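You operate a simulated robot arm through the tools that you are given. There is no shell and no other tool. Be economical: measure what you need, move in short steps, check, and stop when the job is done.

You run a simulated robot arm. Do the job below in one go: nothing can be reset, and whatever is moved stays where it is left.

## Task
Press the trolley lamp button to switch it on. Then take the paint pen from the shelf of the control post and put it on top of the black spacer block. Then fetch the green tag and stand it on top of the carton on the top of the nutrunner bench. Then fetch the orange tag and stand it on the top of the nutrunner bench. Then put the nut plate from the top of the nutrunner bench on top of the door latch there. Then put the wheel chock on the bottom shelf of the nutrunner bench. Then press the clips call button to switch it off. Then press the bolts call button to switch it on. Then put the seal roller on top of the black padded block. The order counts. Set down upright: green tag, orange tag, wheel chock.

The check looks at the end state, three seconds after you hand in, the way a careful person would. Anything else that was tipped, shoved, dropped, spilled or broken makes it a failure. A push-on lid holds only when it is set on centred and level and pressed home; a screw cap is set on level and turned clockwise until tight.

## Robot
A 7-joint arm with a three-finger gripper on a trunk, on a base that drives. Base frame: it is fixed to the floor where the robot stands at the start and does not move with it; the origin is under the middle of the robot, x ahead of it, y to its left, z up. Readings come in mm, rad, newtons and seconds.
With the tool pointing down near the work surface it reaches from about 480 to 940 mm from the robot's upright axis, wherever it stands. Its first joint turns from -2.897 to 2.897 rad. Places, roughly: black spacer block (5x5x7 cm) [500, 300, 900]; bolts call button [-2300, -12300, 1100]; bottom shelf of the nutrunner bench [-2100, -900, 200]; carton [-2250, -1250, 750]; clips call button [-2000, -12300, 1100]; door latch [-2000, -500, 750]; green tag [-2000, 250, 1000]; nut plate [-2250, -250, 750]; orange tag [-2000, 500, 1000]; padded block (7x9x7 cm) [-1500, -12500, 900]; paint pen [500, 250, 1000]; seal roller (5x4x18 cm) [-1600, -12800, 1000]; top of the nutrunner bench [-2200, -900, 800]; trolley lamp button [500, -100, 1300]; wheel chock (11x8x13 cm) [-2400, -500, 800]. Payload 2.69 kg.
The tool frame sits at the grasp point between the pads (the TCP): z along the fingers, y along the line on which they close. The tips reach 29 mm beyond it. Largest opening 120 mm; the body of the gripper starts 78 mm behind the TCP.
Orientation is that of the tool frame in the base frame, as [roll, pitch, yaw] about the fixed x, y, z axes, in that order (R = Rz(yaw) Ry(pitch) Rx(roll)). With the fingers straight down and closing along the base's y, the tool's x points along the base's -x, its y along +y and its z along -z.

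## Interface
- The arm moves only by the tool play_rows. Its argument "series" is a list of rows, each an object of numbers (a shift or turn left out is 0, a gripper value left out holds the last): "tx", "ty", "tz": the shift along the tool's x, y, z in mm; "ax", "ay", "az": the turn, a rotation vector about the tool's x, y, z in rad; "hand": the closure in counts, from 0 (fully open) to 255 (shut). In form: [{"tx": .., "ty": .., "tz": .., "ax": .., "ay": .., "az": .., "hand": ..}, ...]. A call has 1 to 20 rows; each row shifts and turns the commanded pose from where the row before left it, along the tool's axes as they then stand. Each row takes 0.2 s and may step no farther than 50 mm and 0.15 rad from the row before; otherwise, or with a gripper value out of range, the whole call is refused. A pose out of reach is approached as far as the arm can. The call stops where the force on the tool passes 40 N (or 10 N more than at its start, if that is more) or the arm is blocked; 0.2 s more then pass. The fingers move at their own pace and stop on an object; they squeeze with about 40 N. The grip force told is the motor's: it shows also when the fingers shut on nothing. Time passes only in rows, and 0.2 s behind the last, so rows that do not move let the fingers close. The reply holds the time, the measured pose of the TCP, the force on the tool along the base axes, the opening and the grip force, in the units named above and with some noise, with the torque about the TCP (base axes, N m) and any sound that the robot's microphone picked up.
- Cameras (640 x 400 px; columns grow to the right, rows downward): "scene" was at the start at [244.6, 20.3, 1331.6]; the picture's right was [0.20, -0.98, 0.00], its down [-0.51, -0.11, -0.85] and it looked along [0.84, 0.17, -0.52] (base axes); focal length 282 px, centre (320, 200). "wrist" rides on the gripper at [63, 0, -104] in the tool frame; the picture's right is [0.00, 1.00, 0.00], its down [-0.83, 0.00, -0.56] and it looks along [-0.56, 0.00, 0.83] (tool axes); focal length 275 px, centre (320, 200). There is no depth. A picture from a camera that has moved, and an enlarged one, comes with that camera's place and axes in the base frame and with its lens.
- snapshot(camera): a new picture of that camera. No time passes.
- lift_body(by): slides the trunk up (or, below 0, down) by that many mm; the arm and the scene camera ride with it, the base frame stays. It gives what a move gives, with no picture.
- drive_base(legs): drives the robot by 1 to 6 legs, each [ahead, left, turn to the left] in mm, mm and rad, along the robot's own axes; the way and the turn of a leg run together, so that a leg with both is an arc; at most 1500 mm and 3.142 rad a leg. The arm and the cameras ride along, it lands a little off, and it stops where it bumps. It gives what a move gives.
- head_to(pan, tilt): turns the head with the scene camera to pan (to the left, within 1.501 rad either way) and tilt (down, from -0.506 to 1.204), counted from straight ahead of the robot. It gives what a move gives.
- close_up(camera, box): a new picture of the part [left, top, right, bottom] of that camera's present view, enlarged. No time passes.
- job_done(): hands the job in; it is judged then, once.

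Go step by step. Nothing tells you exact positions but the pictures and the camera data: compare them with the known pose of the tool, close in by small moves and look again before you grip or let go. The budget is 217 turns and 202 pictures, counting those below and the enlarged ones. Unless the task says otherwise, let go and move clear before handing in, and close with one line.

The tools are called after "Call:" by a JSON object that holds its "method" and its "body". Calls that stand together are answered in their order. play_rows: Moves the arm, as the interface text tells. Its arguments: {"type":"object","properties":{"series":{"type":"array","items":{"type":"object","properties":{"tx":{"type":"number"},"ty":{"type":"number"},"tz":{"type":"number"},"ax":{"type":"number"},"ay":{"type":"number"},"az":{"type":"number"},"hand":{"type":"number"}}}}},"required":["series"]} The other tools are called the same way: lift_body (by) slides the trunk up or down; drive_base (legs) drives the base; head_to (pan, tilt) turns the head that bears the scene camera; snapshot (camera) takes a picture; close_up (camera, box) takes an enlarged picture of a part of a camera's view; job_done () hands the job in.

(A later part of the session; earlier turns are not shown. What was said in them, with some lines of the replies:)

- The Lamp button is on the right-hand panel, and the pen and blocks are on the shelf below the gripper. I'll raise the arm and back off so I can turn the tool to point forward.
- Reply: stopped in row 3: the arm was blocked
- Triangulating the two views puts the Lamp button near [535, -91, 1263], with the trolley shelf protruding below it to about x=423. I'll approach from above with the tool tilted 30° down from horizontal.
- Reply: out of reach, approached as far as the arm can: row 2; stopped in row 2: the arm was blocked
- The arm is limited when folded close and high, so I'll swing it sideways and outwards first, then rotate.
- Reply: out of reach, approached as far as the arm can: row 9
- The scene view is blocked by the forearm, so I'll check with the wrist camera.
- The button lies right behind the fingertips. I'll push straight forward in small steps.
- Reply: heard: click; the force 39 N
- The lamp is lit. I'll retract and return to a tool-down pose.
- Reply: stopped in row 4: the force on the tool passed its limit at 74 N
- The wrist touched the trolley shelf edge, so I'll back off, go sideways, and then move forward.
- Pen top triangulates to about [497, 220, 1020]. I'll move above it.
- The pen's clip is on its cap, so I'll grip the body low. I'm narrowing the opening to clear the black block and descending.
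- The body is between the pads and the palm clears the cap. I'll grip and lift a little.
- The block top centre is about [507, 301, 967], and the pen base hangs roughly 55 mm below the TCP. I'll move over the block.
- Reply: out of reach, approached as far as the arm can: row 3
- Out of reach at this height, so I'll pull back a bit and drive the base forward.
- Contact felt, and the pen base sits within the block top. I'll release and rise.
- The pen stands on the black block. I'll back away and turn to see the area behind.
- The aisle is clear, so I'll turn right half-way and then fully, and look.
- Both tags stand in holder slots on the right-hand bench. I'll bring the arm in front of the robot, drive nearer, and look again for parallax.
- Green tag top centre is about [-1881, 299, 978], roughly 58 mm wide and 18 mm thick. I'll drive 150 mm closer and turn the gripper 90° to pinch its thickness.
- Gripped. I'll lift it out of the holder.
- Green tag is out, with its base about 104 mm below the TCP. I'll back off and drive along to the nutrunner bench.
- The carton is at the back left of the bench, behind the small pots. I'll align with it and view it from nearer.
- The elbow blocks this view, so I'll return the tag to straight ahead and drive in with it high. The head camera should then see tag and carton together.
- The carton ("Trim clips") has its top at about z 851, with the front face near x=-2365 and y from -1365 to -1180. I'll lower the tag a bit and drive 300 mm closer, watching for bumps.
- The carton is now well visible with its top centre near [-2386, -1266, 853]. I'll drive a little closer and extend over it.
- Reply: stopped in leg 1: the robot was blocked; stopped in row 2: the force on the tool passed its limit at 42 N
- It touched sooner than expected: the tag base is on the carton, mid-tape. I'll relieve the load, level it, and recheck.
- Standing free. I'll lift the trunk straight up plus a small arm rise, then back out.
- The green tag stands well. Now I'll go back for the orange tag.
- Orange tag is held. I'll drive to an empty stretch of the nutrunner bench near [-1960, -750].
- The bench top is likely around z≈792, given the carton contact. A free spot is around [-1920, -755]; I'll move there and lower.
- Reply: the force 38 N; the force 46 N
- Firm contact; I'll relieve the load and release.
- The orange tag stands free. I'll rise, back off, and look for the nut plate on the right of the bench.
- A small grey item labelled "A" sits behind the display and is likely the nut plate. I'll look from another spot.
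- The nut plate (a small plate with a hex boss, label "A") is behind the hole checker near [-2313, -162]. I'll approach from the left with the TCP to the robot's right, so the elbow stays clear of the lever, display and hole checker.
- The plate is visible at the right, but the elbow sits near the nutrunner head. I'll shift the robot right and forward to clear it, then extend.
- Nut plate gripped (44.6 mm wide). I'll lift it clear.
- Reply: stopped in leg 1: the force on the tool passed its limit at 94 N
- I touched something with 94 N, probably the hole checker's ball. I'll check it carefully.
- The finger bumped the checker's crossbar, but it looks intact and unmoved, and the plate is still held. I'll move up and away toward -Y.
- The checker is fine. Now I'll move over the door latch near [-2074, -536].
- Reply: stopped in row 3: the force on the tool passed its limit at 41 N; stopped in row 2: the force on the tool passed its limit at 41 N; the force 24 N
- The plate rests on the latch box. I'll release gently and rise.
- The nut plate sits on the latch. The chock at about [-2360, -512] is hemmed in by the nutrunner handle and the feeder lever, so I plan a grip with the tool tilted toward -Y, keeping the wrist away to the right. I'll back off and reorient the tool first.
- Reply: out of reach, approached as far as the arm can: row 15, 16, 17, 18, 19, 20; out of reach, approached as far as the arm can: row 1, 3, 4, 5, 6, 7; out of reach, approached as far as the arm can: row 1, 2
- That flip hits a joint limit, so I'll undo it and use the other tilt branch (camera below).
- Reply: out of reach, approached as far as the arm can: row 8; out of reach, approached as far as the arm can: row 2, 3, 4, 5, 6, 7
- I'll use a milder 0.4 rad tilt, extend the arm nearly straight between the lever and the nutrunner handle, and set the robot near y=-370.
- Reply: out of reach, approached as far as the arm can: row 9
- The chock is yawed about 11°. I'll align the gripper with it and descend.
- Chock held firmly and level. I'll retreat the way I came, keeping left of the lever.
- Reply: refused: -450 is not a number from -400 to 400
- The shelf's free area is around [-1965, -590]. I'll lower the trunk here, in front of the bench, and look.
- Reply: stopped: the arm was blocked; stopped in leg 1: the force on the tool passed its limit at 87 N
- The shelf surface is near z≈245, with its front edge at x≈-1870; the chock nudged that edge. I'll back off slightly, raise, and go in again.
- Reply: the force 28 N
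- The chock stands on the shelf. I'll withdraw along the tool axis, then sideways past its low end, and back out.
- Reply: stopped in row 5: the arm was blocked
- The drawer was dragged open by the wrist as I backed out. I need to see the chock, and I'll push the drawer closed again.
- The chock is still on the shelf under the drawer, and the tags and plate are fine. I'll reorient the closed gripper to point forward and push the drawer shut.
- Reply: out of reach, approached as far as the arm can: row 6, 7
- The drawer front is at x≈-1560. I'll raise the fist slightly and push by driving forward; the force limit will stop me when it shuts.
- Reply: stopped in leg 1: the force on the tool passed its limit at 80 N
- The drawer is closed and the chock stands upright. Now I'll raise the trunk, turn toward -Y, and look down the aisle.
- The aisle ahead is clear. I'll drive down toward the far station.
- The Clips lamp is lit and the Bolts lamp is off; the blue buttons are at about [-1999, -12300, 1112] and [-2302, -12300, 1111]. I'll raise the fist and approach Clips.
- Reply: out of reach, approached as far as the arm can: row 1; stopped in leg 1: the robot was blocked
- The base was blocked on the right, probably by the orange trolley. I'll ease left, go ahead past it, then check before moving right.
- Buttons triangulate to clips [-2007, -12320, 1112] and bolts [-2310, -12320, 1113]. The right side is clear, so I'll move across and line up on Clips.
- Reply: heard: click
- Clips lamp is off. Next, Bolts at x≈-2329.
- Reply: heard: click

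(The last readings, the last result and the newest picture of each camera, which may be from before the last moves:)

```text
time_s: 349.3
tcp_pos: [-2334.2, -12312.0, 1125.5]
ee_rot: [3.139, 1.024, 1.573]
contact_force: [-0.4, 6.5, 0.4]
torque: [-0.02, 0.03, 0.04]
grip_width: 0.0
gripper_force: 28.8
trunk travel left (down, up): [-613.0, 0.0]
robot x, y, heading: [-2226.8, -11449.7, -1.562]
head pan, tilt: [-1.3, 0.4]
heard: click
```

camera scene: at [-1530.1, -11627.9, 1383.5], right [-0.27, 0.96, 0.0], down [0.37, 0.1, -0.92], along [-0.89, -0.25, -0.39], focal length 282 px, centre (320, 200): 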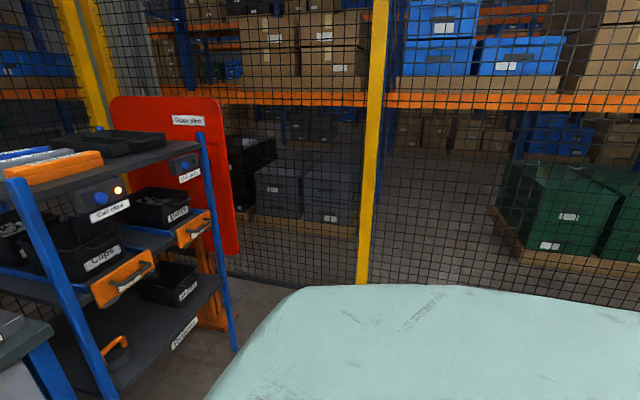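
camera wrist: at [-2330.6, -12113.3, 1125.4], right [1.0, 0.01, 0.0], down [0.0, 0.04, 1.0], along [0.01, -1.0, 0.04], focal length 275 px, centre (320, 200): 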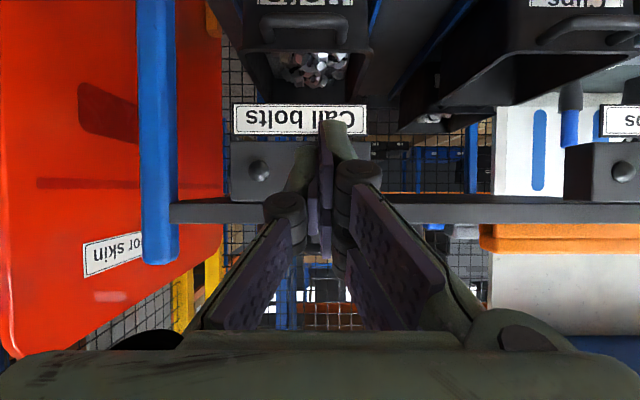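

Call:
{"method": "play_rows", "body": {"series": [{"tx": 20.8, "tz": -34.1}, {"tx": 20.8, "tz": -34.1}]}}

Call:
{"method": "snapshot", "body": {"camera": "wrist"}}

```text
time_s: 349.9
tcp_pos: [-2335.7, -12231.4, 1127.2]
ee_rot: [3.138, 1.024, 1.575]
contact_force: [0.5, 0.1, 0.5]
torque: [-0.02, -0.02, -0.01]
grip_width: 0.0
gripper_force: 28.2
trunk travel left (down, up): [-613.0, 0.0]
robot x, y, heading: [-2229.4, -11454.9, -1.566]
head pan, tilt: [-1.3, 0.4]
```

```text
22 pictures are left
camera wrist: at [-2335.8, -12110.2, 1125.8], right [1.0, 0.01, 0.0], down [0.0, 0.04, 1.0], along [0.01, -1.0, 0.04], focal length 275 px, centre (320, 200)
```

wrist: 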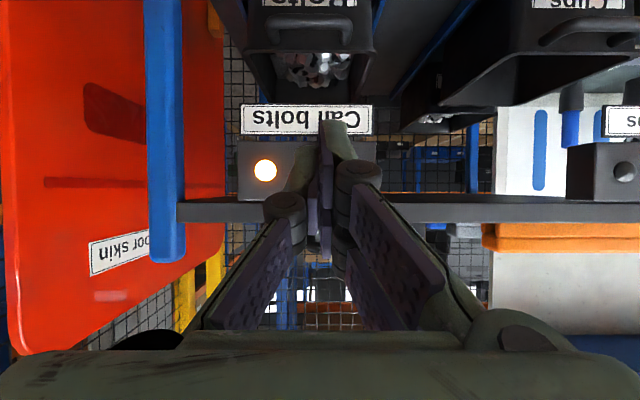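

Bolts is on and clips is off. Next is the seal roller in its cup; I'll back off and move in front of the store bench.

Call:
{"method": "drive_base", "body": {"legs": [[-120, 0, 0], [0, 790, 0]]}}

Call:
{"method": "head_to", "body": {"pan": -0.1, "tilt": 0.4}}

Call:
{"method": "snapshot", "body": {"camera": "scene"}}

Call:
{"method": "snapshot", "body": {"camera": "wrist"}}

```text
time_s: 357.2
tcp_pos: [-1556.5, -12105.8, 1125.4]
ee_rot: [3.139, 1.024, 1.572]
contact_force: [-0.3, 0.2, -0.2]
torque: [0.02, -0.01, 0.0]
grip_width: 0.0
gripper_force: 28.5
trunk travel left (down, up): [-613.0, 0.0]
robot x, y, heading: [-1449.8, -11331.1, -1.564]
head pan, tilt: [-1.3, 0.4]
```

```text
time_s: 358.6
tcp_pos: [-1556.1, -12106.3, 1124.5]
ee_rot: [3.139, 1.024, 1.573]
contact_force: [0.7, 0.4, 0.3]
torque: [-0.03, 0.0, 0.01]
grip_width: 0.0
gripper_force: 29.0
trunk travel left (down, up): [-613.0, 0.0]
robot x, y, heading: [-1444.9, -11327.5, -1.566]
head pan, tilt: [-0.099, 0.4]
```

```text
21 pictures are left
camera scene: at [-1453.9, -11572.6, 1383.5], right [-1.0, 0.09, 0.0], down [0.04, 0.39, -0.92], along [-0.09, -0.92, -0.39], focal length 282 px, centre (320, 200)
```

scene: 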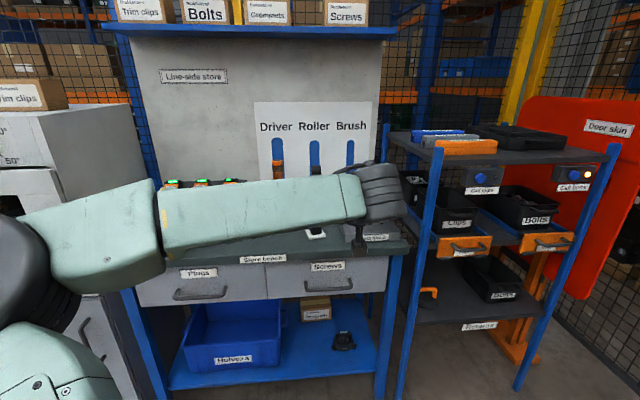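

```text
20 pictures are left
camera wrist: at [-1557.4, -11984.4, 1125.5], right [1.0, 0.01, 0.0], down [0.0, 0.04, 1.0], along [0.01, -1.0, 0.04], focal length 275 px, centre (320, 200)
```

wrist: 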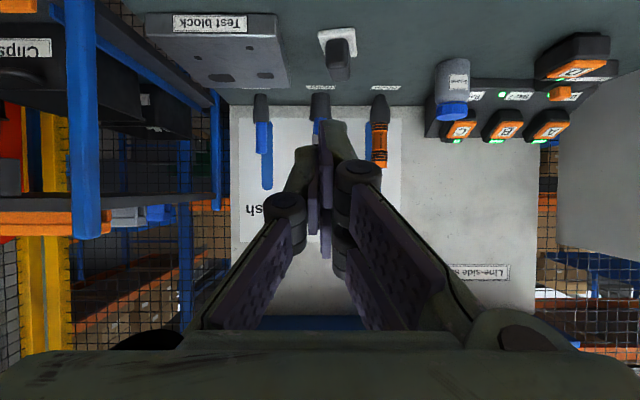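

Call:
{"method": "play_rows", "body": {"series": [{"ty": 45}, {"ty": 45}, {"ty": 45}, {"ty": 45}, {"ty": 40}]}}

Call:
{"method": "close_up", "body": {"camera": "scene", "box": [240, 140, 420, 260]}}

Call:
{"method": "snapshot", "body": {"camera": "wrist"}}

```text
time_s: 359.8
tcp_pos: [-1335.3, -12105.5, 1125.9]
ee_rot: [3.138, 1.022, 1.572]
contact_force: [0.4, 0.0, -0.3]
torque: [0.01, -0.06, -0.03]
grip_width: 0.0
gripper_force: 28.7
trunk travel left (down, up): [-613.0, 0.0]
robot x, y, heading: [-1448.0, -11330.1, -1.559]
head pan, tilt: [-0.099, 0.4]
```

```text
3.33 times, centred on (330, 200) of scene
camera zoom: at [-1453.5, -11572.5, 1383.5], right [-1.0, 0.09, 0.0], down [0.04, 0.39, -0.92], along [-0.09, -0.92, -0.39], focal length 940 px, centre (287, 200)
```

zoom: 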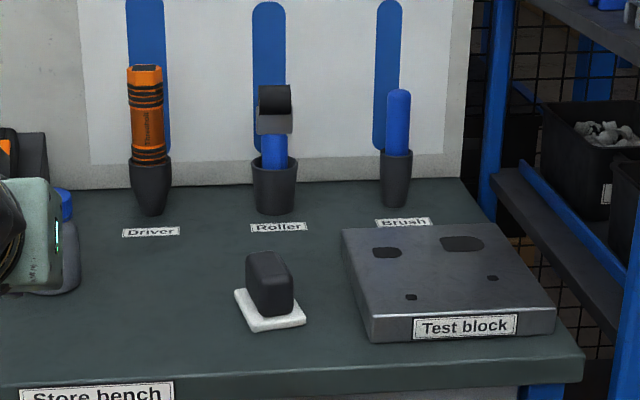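

```text
18 pictures are left
camera wrist: at [-1336.5, -11983.6, 1126.6], right [1.0, 0.01, 0.0], down [0.0, 0.04, 1.0], along [0.01, -1.0, 0.04], focal length 275 px, centre (320, 200)
```

wrist: 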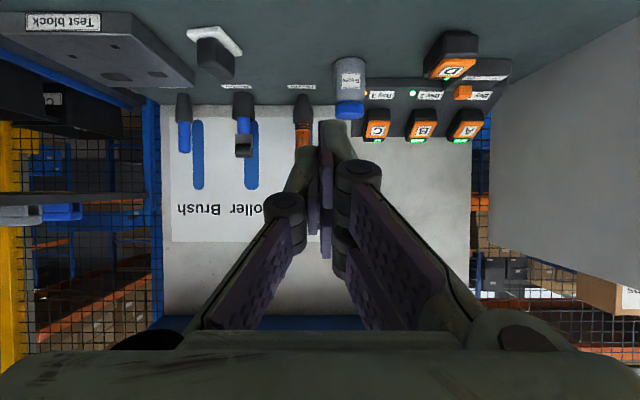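

Triangulated positions: roller axis [-1557, -12811] with its head at z 957–1029, and block top centre about [-1527, -12500, 919]. I'll grip the head from the front with a tilted tool, then rotate it to lie on the block. First I get closer.

Call:
{"method": "play_rows", "body": {"series": [{"ay": -0.128, "hand": 85}, {}]}}

Call:
{"method": "drive_base", "body": {"legs": [[510, 0, -0.01]]}}

Call:
{"method": "play_rows", "body": {"series": [{"ty": -45}, {"ty": -45}, {"ty": -45}, {"ty": -45}]}}

```text
time_s: 360.4
tcp_pos: [-1338.0, -12105.8, 1126.5]
ee_rot: [3.137, 1.153, 1.571]
contact_force: [0.4, 0.1, 0.1]
torque: [0.0, -0.01, -0.01]
grip_width: 42.6
gripper_force: 0.0
trunk travel left (down, up): [-613.0, 0.0]
robot x, y, heading: [-1447.3, -11327.1, -1.564]
head pan, tilt: [-0.099, 0.4]
```

```text
time_s: 363.4
tcp_pos: [-1340.9, -12619.0, 1126.5]
ee_rot: [3.136, 1.151, 1.563]
contact_force: [-0.6, -1.2, -0.5]
torque: [0.0, 0.03, -0.01]
grip_width: 80.0
gripper_force: 0.0
trunk travel left (down, up): [-613.0, 0.0]
robot x, y, heading: [-1448.5, -11836.8, -1.57]
head pan, tilt: [-0.099, 0.4]
```

```text
time_s: 364.4
tcp_pos: [-1519.9, -12618.2, 1125.6]
ee_rot: [3.135, 1.15, 1.566]
contact_force: [-0.5, 0.1, -0.1]
torque: [0.01, 0.0, 0.0]
grip_width: 80.2
gripper_force: 0.0
trunk travel left (down, up): [-613.0, 0.0]
robot x, y, heading: [-1445.3, -11840.4, -1.574]
head pan, tilt: [-0.099, 0.4]
```

Call:
{"method": "play_rows", "body": {"series": [{"tx": 29, "tz": 13, "ty": -9}, {"tx": 29, "tz": 13, "ty": -9}, {"tx": 29, "tz": 13, "ty": -9}, {"tx": 29, "tz": 13, "ty": -10}, {}]}}

Call:
{"method": "snapshot", "body": {"camera": "wrist"}}

Call:
{"method": "snapshot", "body": {"camera": "scene"}}

```text
time_s: 365.6
tcp_pos: [-1556.8, -12616.7, 998.7]
ee_rot: [3.136, 1.15, 1.565]
contact_force: [-0.5, 0.2, 0.1]
torque: [0.02, 0.01, -0.01]
grip_width: 79.9
gripper_force: 0.0
trunk travel left (down, up): [-613.0, 0.0]
robot x, y, heading: [-1445.7, -11837.8, -1.574]
head pan, tilt: [-0.099, 0.4]
```

```text
17 pictures are left
camera wrist: at [-1556.2, -12495.7, 983.8], right [1.0, 0.0, 0.0], down [0.0, 0.17, 0.99], along [0.0, -0.99, 0.17], focal length 275 px, centre (320, 200)
```

wrist: 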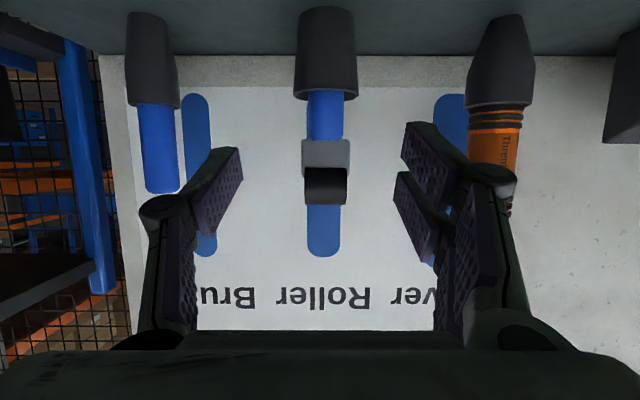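

```text
16 pictures are left
camera scene: at [-1453.9, -12084.3, 1383.5], right [-0.99, 0.1, 0.0], down [0.04, 0.39, -0.92], along [-0.09, -0.92, -0.39], focal length 282 px, centre (320, 200)
```

scene: 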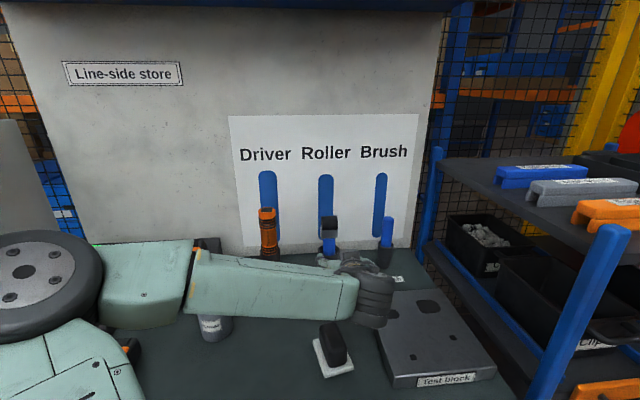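

Call:
{"method": "play_rows", "body": {"series": [{"tx": -16.7, "tz": 37, "ty": 2}, {"tx": -16.7, "tz": 37, "ty": 2}, {"tx": -16.7, "tz": 37, "ty": 2}, {}]}}

Call:
{"method": "snapshot", "body": {"camera": "wrist"}}

```text
time_s: 366.6
tcp_pos: [-1551.3, -12737.8, 1000.1]
ee_rot: [3.137, 1.15, 1.563]
contact_force: [0.2, -0.4, 0.7]
torque: [0.0, 0.01, 0.03]
grip_width: 80.2
gripper_force: 0.1
trunk travel left (down, up): [-613.0, 0.0]
robot x, y, heading: [-1443.5, -11837.9, -1.575]
head pan, tilt: [-0.099, 0.4]
```

```text
15 pictures are left
camera wrist: at [-1551.1, -12617.7, 983.9], right [1.0, 0.0, 0.0], down [0.0, 0.17, 0.99], along [0.0, -0.99, 0.17], focal length 275 px, centre (320, 200)
```

wrist: 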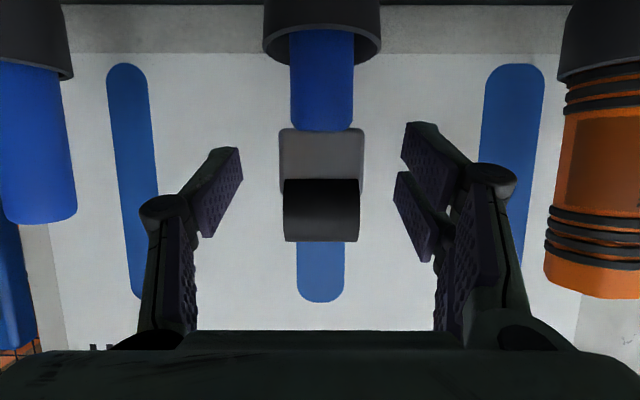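

Call:
{"method": "play_rows", "body": {"series": [{"tx": -12.4, "tz": 19}, {"tx": -12.5, "tz": 19.1}, {}]}}

Call:
{"method": "snapshot", "body": {"camera": "wrist"}}

```text
time_s: 367.4
tcp_pos: [-1552.2, -12784.1, 1006.8]
ee_rot: [3.134, 1.151, 1.565]
contact_force: [0.6, 0.2, -1.0]
torque: [-0.02, -0.03, 0.03]
grip_width: 80.3
gripper_force: 0.1
trunk travel left (down, up): [-613.0, 0.0]
robot x, y, heading: [-1445.1, -11838.3, -1.572]
head pan, tilt: [-0.099, 0.4]
```

```text
14 pictures are left
camera wrist: at [-1550.8, -12663.3, 990.9], right [1.0, 0.0, 0.0], down [0.0, 0.17, 0.99], along [0.0, -0.99, 0.17], focal length 275 px, centre (320, 200)
```

wrist: 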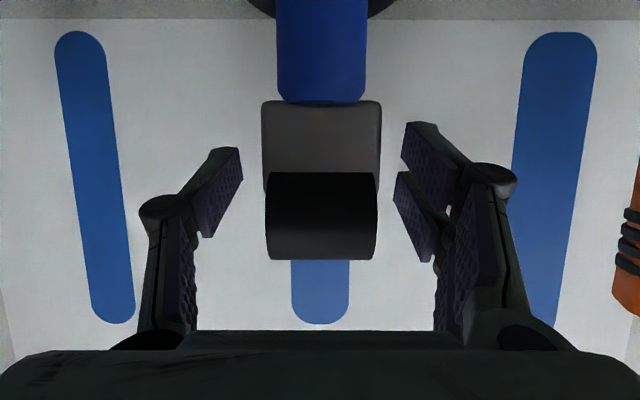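

Call:
{"method": "play_rows", "body": {"series": [{"hand": 255}, {}, {}, {}, {}, {"tx": -9.1, "tz": -4.1}, {"tx": -18.3, "tz": -8.2}]}}

Call:
{"method": "snapshot", "body": {"camera": "wrist"}}

```text
time_s: 369.0
tcp_pos: [-1552.1, -12783.8, 1035.0]
ee_rot: [3.139, 1.149, 1.566]
contact_force: [0.0, -0.3, -3.7]
torque: [-0.02, -0.02, 0.02]
grip_width: 48.6
gripper_force: 39.8
trunk travel left (down, up): [-613.0, 0.0]
robot x, y, heading: [-1446.1, -11833.3, -1.567]
head pan, tilt: [-0.099, 0.4]
```

```text
13 pictures are left
camera wrist: at [-1551.6, -12663.2, 1020.7], right [1.0, 0.0, 0.0], down [0.0, 0.17, 0.99], along [0.0, -0.99, 0.17], focal length 275 px, centre (320, 200)
```

wrist: 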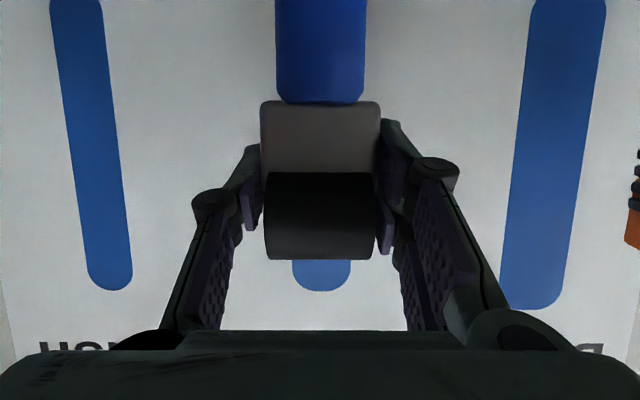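

Call:
{"method": "play_rows", "body": {"series": [{"tx": -27.4, "tz": -12.3}, {"tx": -27.4, "tz": -12.3}, {"tx": 15.4, "tz": -34}, {"tx": 15.4, "tz": -34}, {"tx": 15.4, "tz": -34}, {"tx": 15.4, "tz": -34}]}}

Call:
{"method": "play_rows", "body": {"series": [{"ay": 0.143}, {"ay": 0.143}, {"ay": 0.143}, {"ay": 0.143}, {"ay": 0.143}, {"ay": 0.143}, {"ay": 0.143}, {"ay": 0.143}, {"ay": 0.143}, {"ay": 0.143}, {"ay": 0.141}, {}]}}

Call:
{"method": "snapshot", "body": {"camera": "scene"}}

Call:
{"method": "snapshot", "body": {"camera": "wrist"}}

```text
time_s: 370.4
tcp_pos: [-1551.2, -12635.5, 1096.5]
ee_rot: [3.136, 1.15, 1.563]
contact_force: [0.0, 0.8, -2.0]
torque: [0.0, 0.01, -0.02]
grip_width: 47.9
gripper_force: 40.2
trunk travel left (down, up): [-613.0, 0.0]
robot x, y, heading: [-1447.0, -11839.1, -1.569]
head pan, tilt: [-0.099, 0.4]
```

```text
time_s: 373.0
tcp_pos: [-1550.7, -12621.5, 1034.6]
ee_rot: [3.138, -0.414, 1.571]
contact_force: [-1.3, 0.2, -1.4]
torque: [-0.15, -0.09, -0.02]
grip_width: 48.2
gripper_force: 40.0
out of reach, approached as far as the arm can: row 10, 11
trunk travel left (down, up): [-613.0, 0.0]
robot x, y, heading: [-1444.3, -11834.6, -1.57]
head pan, tilt: [-0.099, 0.4]
```

```text
12 pictures are left
camera scene: at [-1455.6, -12083.4, 1383.8], right [-0.99, 0.1, 0.0], down [0.04, 0.39, -0.92], along [-0.09, -0.92, -0.39], focal length 282 px, centre (320, 200)
```

scene: 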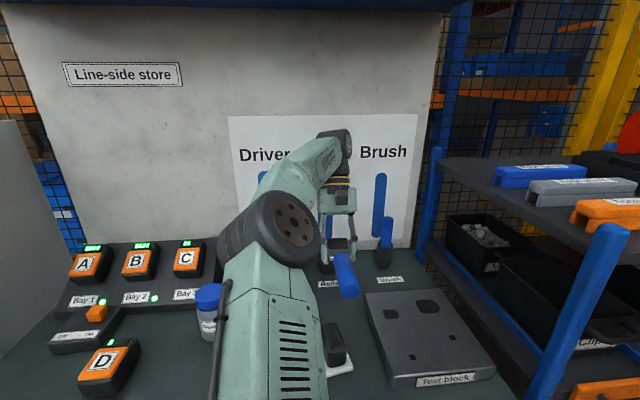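

```text
11 pictures are left
camera wrist: at [-1551.0, -12606.3, 1154.8], right [1.0, 0.0, 0.01], down [0.0, -0.98, 0.17], along [0.01, -0.17, -0.98], focal length 275 px, centre (320, 200)
```

wrist: 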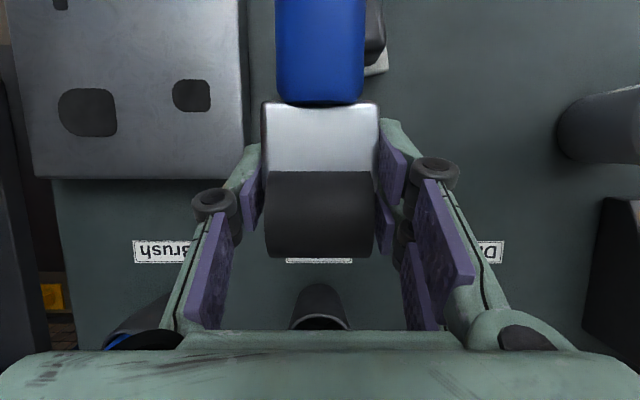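

The roller is now horizontal. I'll move it over the block so its balance point lies above the block's centre.

Call:
{"method": "play_rows", "body": {"series": [{"tx": 15.8, "ty": 9, "tz": 27}, {"tx": 15.8, "ty": 9, "tz": 27}, {"tx": 15.8, "ty": 9, "tz": 27}, {}]}}

Call:
{"method": "close_up", "body": {"camera": "scene", "box": [260, 220, 420, 400]}}

Call:
{"method": "snapshot", "body": {"camera": "wrist"}}

```text
time_s: 374.0
tcp_pos: [-1522.0, -12546.4, 978.2]
ee_rot: [3.138, -0.42, 1.572]
contact_force: [-0.2, -0.1, -2.8]
torque: [-0.09, -0.03, 0.0]
grip_width: 48.5
gripper_force: 40.0
trunk travel left (down, up): [-613.0, 0.0]
robot x, y, heading: [-1443.4, -11841.1, -1.573]
head pan, tilt: [-0.099, 0.4]
```

```text
2.22 times, centred on (340, 310) of scene
camera zoom: at [-1454.1, -12084.6, 1383.4], right [-0.99, 0.1, 0.0], down [0.04, 0.39, -0.92], along [-0.09, -0.92, -0.39], focal length 627 px, centre (276, -44)
```

zoom: 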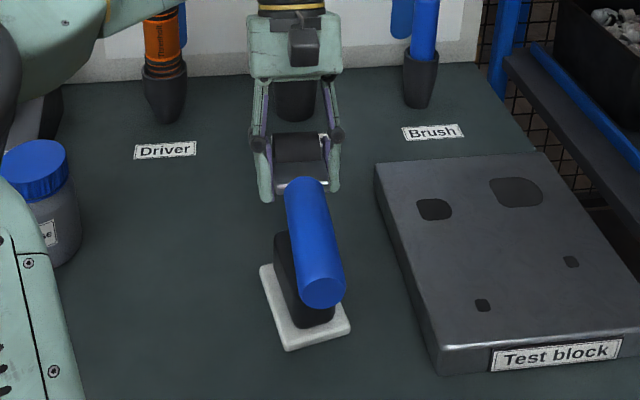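

```text
9 pictures are left
camera wrist: at [-1521.6, -12532.1, 1099.1], right [1.0, 0.0, 0.0], down [0.0, -0.99, 0.17], along [0.0, -0.17, -0.99], focal length 275 px, centre (320, 200)
```

wrist: 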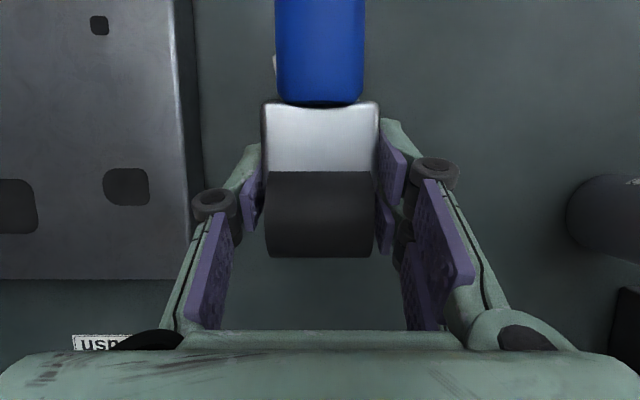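

Alignment looks good. I'll lower gently until contact.

Call:
{"method": "play_rows", "body": {"series": [{"tx": -2.8, "tz": 6.4}, {"tx": -2.8, "tz": 6.4}, {"tx": -1.2, "tz": 2.7}, {}]}}

Call:
{"method": "play_rows", "body": {"series": [{"tx": -1, "tz": 2.3}, {}]}}

```text
time_s: 375.0
tcp_pos: [-1521.8, -12547.5, 961.4]
ee_rot: [3.14, -0.42, 1.571]
contact_force: [0.1, 0.8, -2.8]
torque: [-0.12, -0.01, 0.0]
grip_width: 48.2
gripper_force: 40.2
trunk travel left (down, up): [-613.0, 0.0]
robot x, y, heading: [-1447.1, -11843.0, -1.572]
head pan, tilt: [-0.099, 0.4]
```

```text
time_s: 375.6
tcp_pos: [-1522.5, -12546.9, 959.2]
ee_rot: [3.14, -0.42, 1.57]
contact_force: [-0.4, -0.3, -2.0]
torque: [-0.09, 0.05, -0.01]
grip_width: 48.4
gripper_force: 39.9
trunk travel left (down, up): [-613.0, 0.0]
robot x, y, heading: [-1450.9, -11838.9, -1.572]
head pan, tilt: [-0.099, 0.4]
```

Call:
{"method": "play_rows", "body": {"series": [{"tx": -1, "tz": 2.3}, {}]}}

Call:
{"method": "play_rows", "body": {"series": [{"tx": -1, "tz": 2.3}, {}]}}

Call:
{"method": "close_up", "body": {"camera": "scene", "box": [260, 220, 420, 400]}}

```text
time_s: 376.2
tcp_pos: [-1521.1, -12546.3, 956.1]
ee_rot: [3.138, -0.422, 1.57]
contact_force: [-0.7, 0.3, -2.5]
torque: [-0.13, -0.01, -0.02]
grip_width: 48.4
gripper_force: 40.2
trunk travel left (down, up): [-613.0, 0.0]
robot x, y, heading: [-1444.8, -11836.0, -1.572]
head pan, tilt: [-0.099, 0.4]
```

```text
time_s: 376.8
tcp_pos: [-1521.4, -12546.1, 953.9]
ee_rot: [3.138, -0.42, 1.572]
contact_force: [-0.5, -0.4, -1.2]
torque: [-0.08, -0.03, 0.0]
grip_width: 48.3
gripper_force: 40.4
trunk travel left (down, up): [-613.0, 0.0]
robot x, y, heading: [-1446.0, -11840.1, -1.572]
head pan, tilt: [-0.099, 0.4]
```

```text
2.22 times, centred on (340, 310) of scene
camera zoom: at [-1454.0, -12084.6, 1383.4], right [-0.99, 0.1, 0.0], down [0.04, 0.39, -0.92], along [-0.09, -0.92, -0.39], focal length 627 px, centre (276, -44)
```

zoom: 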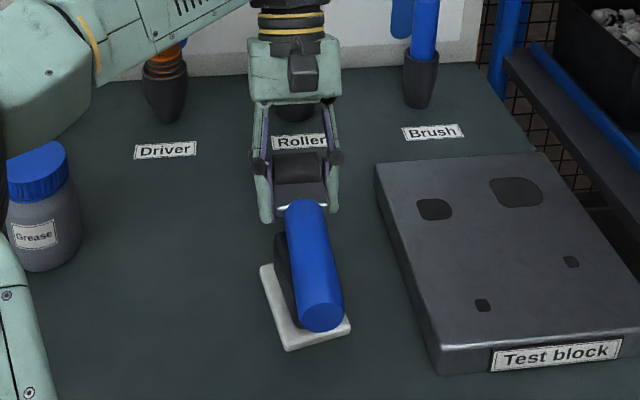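

Call:
{"method": "play_rows", "body": {"series": [{"tx": -1, "tz": 2.3}, {}, {"tx": -1, "tz": 2.3}, {}]}}

```text
time_s: 377.8
tcp_pos: [-1521.1, -12547.2, 949.2]
ee_rot: [3.139, -0.421, 1.571]
contact_force: [-0.1, 0.7, -2.7]
torque: [-0.12, 0.01, 0.01]
grip_width: 48.3
gripper_force: 39.8
trunk travel left (down, up): [-613.0, 0.0]
robot x, y, heading: [-1443.3, -11839.6, -1.571]
head pan, tilt: [-0.099, 0.4]
```

Call:
{"method": "play_rows", "body": {"series": [{"tx": -1, "tz": 2.3}, {}, {"tx": -1, "tz": 2.3}, {}]}}

```text
time_s: 378.8
tcp_pos: [-1522.6, -12547.6, 944.0]
ee_rot: [3.139, -0.421, 1.569]
contact_force: [0.3, 0.1, -2.9]
torque: [-0.14, 0.02, -0.01]
grip_width: 48.4
gripper_force: 40.0
trunk travel left (down, up): [-613.0, 0.0]
robot x, y, heading: [-1447.1, -11839.9, -1.577]
head pan, tilt: [-0.099, 0.4]
```

Call:
{"method": "play_rows", "body": {"series": [{"tx": -1, "tz": 2.3}, {}, {"tx": -1, "tz": 2.3}, {}]}}

Call:
{"method": "close_up", "body": {"camera": "scene", "box": [280, 270, 380, 400]}}

```text
time_s: 379.8
tcp_pos: [-1521.2, -12546.1, 939.8]
ee_rot: [3.14, -0.416, 1.57]
contact_force: [-0.2, -9.6, 25.9]
torque: [0.27, -0.73, -0.26]
grip_width: 48.2
gripper_force: 40.2
trunk travel left (down, up): [-613.0, 0.0]
robot x, y, heading: [-1446.5, -11838.0, -1.567]
head pan, tilt: [-0.099, 0.4]
```

```text
3.08 times, centred on (330, 335) of scene
camera zoom: at [-1453.8, -12083.1, 1384.2], right [-0.99, 0.1, 0.0], down [0.04, 0.39, -0.92], along [-0.09, -0.92, -0.39], focal length 868 px, centre (289, -215)
```

zoom: 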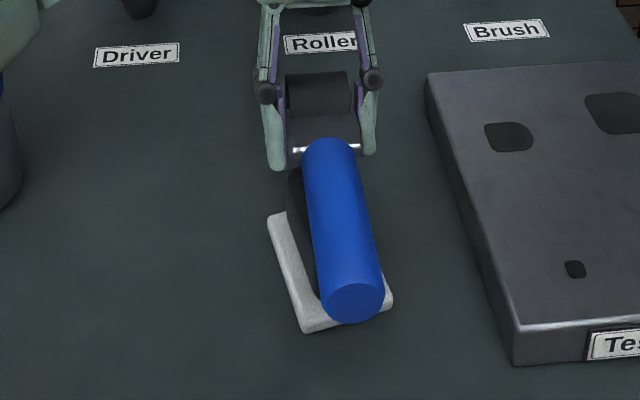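

Contact at 26 N. I'll relieve slightly, then release slowly while watching.

Call:
{"method": "play_rows", "body": {"series": [{"tx": 0.8, "tz": -1.8}, {}]}}

```text
time_s: 380.4
tcp_pos: [-1522.5, -12546.3, 942.6]
ee_rot: [3.141, -0.418, 1.571]
contact_force: [-0.2, -5.8, 18.5]
torque: [0.21, -0.55, -0.16]
grip_width: 48.3
gripper_force: 40.0
trunk travel left (down, up): [-613.0, 0.0]
robot x, y, heading: [-1445.5, -11835.8, -1.568]
head pan, tilt: [-0.099, 0.4]
```

Call:
{"method": "play_rows", "body": {"series": [{"tx": 0.8, "tz": -1.8}, {}, {"tx": 0.4, "tz": -0.9}, {}]}}

```text
time_s: 381.4
tcp_pos: [-1521.6, -12547.0, 942.3]
ee_rot: [3.137, -0.422, 1.571]
contact_force: [0.0, -0.8, -3.2]
torque: [-0.13, -0.03, -0.02]
grip_width: 48.4
gripper_force: 40.0
trunk travel left (down, up): [-613.0, 0.0]
robot x, y, heading: [-1440.7, -11837.6, -1.569]
head pan, tilt: [-0.099, 0.4]
```

Call:
{"method": "play_rows", "body": {"series": [{"tx": -0.5, "tz": 1.2}, {}, {"hand": 145}, {}, {"hand": 135}, {}]}}

Call:
{"method": "close_up", "body": {"camera": "scene", "box": [280, 270, 380, 400]}}

```text
time_s: 382.8
tcp_pos: [-1522.3, -12546.1, 943.3]
ee_rot: [3.141, -0.417, 1.572]
contact_force: [-0.2, 0.5, 0.1]
torque: [-0.01, -0.01, -0.05]
grip_width: 56.8
gripper_force: 0.1
trunk travel left (down, up): [-613.0, 0.0]
robot x, y, heading: [-1447.1, -11840.1, -1.569]
head pan, tilt: [-0.099, 0.4]
```

```text
3.08 times, centred on (330, 335) of scene
camera zoom: at [-1454.0, -12084.4, 1383.5], right [-0.99, 0.1, 0.0], down [0.04, 0.39, -0.92], along [-0.09, -0.92, -0.39], focal length 868 px, centre (289, -215)
```

zoom: 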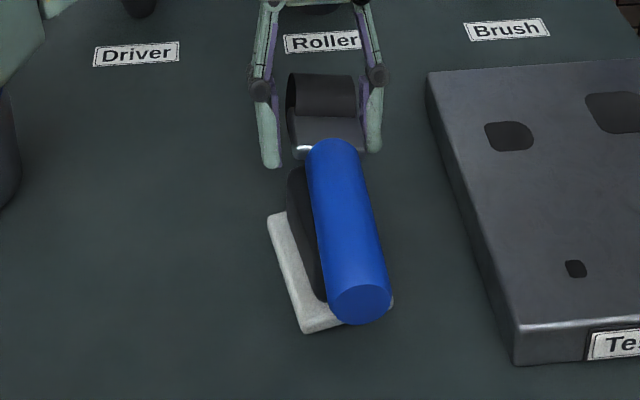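

The roller rests on the block and is free of the pads. I'll open wider and withdraw along the tool axis.

Call:
{"method": "play_rows", "body": {"series": [{"hand": 110}, {}, {}, {"tz": -10}, {"tz": -20}, {"tz": -40}, {"tz": -40}, {}]}}

Call:
{"method": "close_up", "body": {"camera": "scene", "box": [280, 270, 380, 400]}}

Call:
{"method": "close_up", "body": {"camera": "wrist", "box": [200, 0, 440, 200]}}

```text
time_s: 384.6
tcp_pos: [-1523.0, -12591.3, 1042.7]
ee_rot: [3.14, -0.42, 1.571]
contact_force: [-1.4, -0.4, 0.5]
torque: [0.01, 0.03, -0.01]
grip_width: 68.3
gripper_force: 0.0
trunk travel left (down, up): [-613.0, 0.0]
robot x, y, heading: [-1446.9, -11839.3, -1.573]
head pan, tilt: [-0.099, 0.4]
```

```text
3.08 times, centred on (330, 335) of scene
camera zoom: at [-1453.8, -12084.7, 1383.4], right [-0.99, 0.1, 0.0], down [0.04, 0.39, -0.92], along [-0.09, -0.92, -0.39], focal length 868 px, centre (289, -215)
```

zoom: 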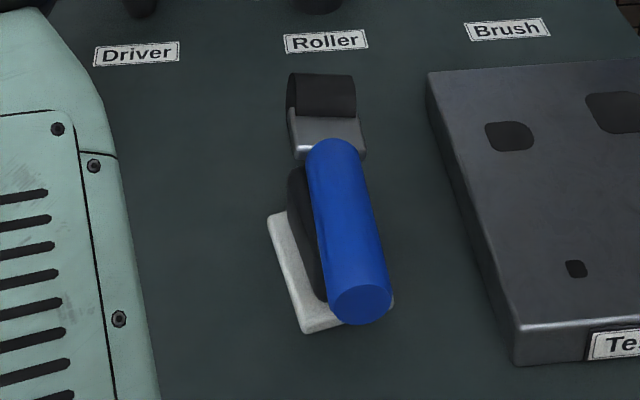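

```text
2.00 times, centred on (320, 100) of wrist
camera zoom: at [-1521.3, -12576.2, 1162.9], right [1.0, 0.0, 0.0], down [0.0, -0.99, 0.17], along [0.0, -0.17, -0.99], focal length 551 px, centre (320, 400)
```

zoom: 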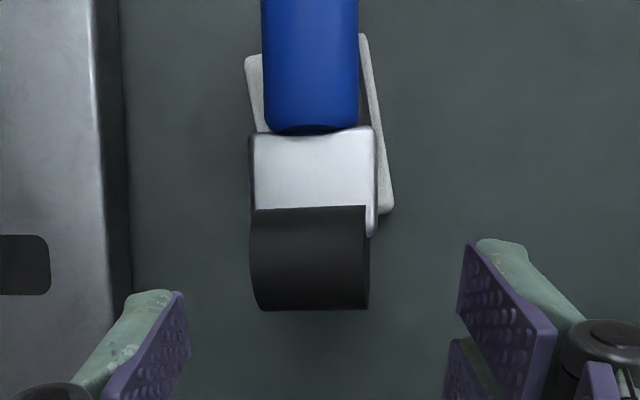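

Call:
{"method": "play_rows", "body": {"series": [{"tx": 8, "tz": -18}, {}]}}

Call:
{"method": "drive_base", "body": {"legs": [[-500, 0, 0]]}}

Call:
{"method": "snapshot", "body": {"camera": "scene"}}

```text
time_s: 385.2
tcp_pos: [-1521.8, -12591.3, 1061.8]
ee_rot: [3.139, -0.417, 1.571]
contact_force: [0.0, 0.3, 0.7]
torque: [-0.02, -0.03, -0.04]
grip_width: 68.0
gripper_force: 0.0
trunk travel left (down, up): [-613.0, 0.0]
robot x, y, heading: [-1444.2, -11838.5, -1.568]
head pan, tilt: [-0.099, 0.4]
```

```text
time_s: 388.1
tcp_pos: [-1520.0, -12087.3, 1061.6]
ee_rot: [3.14, -0.416, 1.573]
contact_force: [0.1, -0.6, 0.9]
torque: [-0.03, 0.01, 0.01]
grip_width: 67.9
gripper_force: 0.1
trunk travel left (down, up): [-613.0, 0.0]
robot x, y, heading: [-1449.0, -11335.5, -1.568]
head pan, tilt: [-0.099, 0.4]
```

```text
3 pictures are left
camera scene: at [-1453.8, -11580.7, 1383.6], right [-1.0, 0.1, 0.0], down [0.04, 0.39, -0.92], along [-0.09, -0.92, -0.39], focal length 282 px, centre (320, 200)
```

scene: 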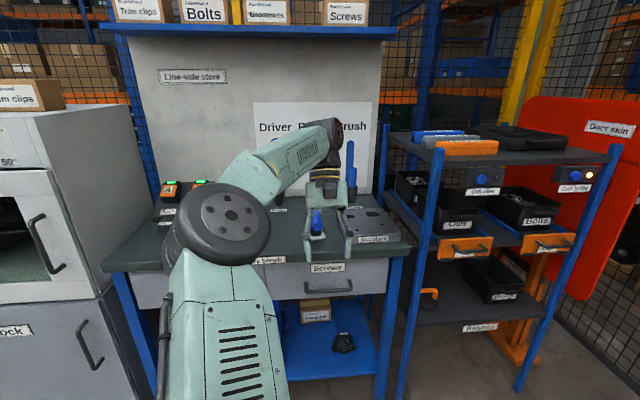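

The roller rests on the padded block, the bolts lamp is lit, the clips lamp is off, and the arm is clear. I'm handing in now.

Call:
{"method": "job_done", "body": {}}

```text
The job is handed in.
```

All nine steps were done in order and the job is handed in, but I don't have the result of the check. Along the way I bumped the hole checker bar, the bottom shelf's edge and an unseen object beside the robot (possibly the orange trolley, not checked afterwards). I also pulled the nutrunner bench drawer open and pushed it shut again.
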